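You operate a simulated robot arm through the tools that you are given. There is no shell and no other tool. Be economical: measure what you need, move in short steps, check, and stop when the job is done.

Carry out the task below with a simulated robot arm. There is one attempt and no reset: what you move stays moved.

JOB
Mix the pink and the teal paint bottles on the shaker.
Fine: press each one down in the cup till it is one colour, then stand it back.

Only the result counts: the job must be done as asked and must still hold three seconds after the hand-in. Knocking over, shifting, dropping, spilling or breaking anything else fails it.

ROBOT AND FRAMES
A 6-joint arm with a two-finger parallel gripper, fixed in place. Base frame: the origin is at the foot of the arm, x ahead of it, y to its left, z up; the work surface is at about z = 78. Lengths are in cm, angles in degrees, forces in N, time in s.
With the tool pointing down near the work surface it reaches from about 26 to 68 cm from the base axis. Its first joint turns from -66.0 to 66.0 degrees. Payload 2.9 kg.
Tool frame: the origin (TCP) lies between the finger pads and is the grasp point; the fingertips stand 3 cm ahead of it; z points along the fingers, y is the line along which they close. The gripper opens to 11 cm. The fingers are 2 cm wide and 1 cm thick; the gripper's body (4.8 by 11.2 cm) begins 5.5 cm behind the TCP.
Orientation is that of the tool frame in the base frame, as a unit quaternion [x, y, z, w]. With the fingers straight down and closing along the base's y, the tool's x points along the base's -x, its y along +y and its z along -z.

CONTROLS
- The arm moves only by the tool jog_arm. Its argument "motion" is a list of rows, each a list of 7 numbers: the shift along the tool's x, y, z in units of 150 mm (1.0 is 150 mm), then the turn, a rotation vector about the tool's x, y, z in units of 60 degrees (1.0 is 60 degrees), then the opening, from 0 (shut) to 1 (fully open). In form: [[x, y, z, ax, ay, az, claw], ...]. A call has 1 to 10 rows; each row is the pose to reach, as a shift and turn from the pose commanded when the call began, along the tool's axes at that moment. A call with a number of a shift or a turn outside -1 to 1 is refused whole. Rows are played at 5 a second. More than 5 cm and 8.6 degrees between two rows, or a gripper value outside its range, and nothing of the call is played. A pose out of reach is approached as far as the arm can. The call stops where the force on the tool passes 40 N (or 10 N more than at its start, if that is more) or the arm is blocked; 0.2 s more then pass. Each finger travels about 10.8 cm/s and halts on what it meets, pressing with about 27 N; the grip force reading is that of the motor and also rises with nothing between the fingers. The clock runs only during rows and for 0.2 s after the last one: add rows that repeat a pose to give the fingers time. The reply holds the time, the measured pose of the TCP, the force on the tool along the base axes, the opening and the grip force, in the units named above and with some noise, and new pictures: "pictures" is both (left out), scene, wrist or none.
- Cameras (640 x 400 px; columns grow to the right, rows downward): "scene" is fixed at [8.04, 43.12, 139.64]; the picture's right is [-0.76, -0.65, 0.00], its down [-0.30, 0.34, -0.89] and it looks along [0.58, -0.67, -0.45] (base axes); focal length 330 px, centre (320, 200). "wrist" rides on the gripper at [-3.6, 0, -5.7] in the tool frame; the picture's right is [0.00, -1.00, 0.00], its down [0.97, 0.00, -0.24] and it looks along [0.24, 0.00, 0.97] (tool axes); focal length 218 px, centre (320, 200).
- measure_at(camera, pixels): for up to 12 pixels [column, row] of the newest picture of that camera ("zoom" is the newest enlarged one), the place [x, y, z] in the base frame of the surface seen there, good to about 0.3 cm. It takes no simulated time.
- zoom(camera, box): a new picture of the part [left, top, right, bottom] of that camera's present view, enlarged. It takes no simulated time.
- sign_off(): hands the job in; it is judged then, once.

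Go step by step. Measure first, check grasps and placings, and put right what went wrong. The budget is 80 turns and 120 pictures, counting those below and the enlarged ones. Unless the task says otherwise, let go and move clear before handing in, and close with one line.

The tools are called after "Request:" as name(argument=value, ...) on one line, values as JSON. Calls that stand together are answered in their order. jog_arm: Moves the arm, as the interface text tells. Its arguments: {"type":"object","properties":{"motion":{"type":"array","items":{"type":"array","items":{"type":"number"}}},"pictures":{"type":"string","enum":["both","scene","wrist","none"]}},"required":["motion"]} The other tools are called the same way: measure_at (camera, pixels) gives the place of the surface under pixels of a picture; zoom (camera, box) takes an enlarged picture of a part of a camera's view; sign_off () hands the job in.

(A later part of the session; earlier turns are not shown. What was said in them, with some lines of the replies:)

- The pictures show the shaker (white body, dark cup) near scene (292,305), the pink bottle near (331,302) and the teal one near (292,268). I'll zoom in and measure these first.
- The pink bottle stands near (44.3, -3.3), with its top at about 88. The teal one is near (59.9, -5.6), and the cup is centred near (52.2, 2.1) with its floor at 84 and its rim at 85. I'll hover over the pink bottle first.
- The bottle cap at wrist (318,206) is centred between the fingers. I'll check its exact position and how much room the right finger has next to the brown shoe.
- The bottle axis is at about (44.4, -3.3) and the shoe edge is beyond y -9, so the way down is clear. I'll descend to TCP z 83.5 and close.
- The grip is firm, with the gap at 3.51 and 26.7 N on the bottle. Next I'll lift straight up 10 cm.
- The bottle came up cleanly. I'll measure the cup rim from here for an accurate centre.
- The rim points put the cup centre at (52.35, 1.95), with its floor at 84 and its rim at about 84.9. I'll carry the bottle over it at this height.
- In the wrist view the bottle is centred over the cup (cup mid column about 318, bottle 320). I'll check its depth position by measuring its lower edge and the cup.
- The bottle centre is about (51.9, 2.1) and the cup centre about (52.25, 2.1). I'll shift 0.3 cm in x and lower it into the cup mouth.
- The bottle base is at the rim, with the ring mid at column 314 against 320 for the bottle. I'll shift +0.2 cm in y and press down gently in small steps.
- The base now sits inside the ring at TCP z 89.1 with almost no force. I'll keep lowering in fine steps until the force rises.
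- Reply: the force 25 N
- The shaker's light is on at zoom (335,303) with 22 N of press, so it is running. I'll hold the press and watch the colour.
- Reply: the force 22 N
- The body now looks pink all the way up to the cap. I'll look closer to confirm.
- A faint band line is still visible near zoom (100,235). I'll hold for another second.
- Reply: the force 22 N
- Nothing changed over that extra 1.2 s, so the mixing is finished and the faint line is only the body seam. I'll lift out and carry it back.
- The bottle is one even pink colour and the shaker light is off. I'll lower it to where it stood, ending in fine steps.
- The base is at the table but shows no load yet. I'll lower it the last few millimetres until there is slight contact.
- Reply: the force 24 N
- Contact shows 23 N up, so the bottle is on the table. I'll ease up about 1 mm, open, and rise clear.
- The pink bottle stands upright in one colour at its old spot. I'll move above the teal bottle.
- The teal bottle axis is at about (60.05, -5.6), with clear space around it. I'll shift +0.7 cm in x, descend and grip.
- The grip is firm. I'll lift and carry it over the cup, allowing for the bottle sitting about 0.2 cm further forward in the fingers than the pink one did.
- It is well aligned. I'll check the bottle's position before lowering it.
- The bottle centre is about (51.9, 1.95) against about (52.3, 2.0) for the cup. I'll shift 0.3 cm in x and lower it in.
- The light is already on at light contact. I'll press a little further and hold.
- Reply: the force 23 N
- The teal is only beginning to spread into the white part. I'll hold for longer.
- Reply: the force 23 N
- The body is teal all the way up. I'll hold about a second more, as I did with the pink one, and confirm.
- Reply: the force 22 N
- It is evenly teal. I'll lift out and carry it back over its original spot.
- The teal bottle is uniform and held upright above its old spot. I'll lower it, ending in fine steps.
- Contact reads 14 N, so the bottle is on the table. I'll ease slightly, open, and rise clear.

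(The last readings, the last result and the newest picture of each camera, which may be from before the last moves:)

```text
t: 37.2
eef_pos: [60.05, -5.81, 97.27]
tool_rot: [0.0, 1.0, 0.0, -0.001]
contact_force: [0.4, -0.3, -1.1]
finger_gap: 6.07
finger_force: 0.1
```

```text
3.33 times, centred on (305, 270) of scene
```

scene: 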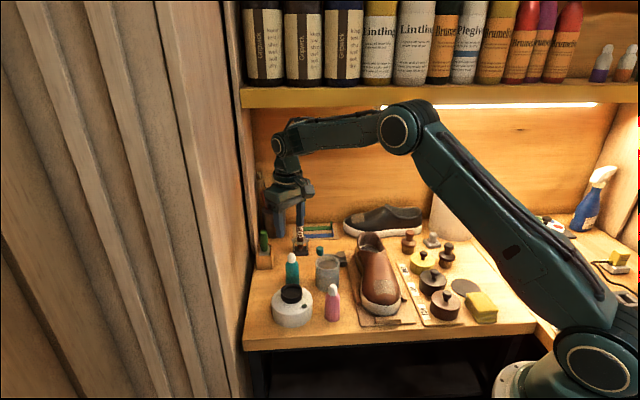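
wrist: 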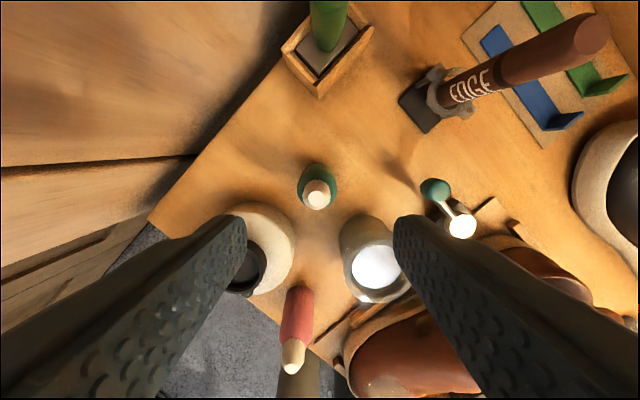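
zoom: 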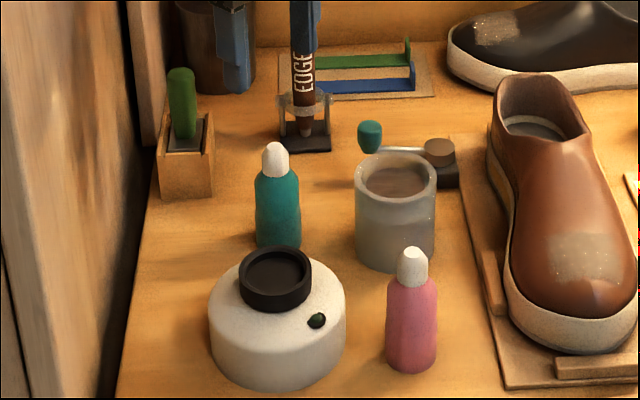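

Both bottles stand upright in one colour at their old spots, the shaker is off and empty, and the arm is clear. I'll hand in.

Request:
sign_off()

```text
The job is handed in.
```

The pink and teal bottles are each mixed to one colour and standing back where they were; nothing else on the bench was moved.
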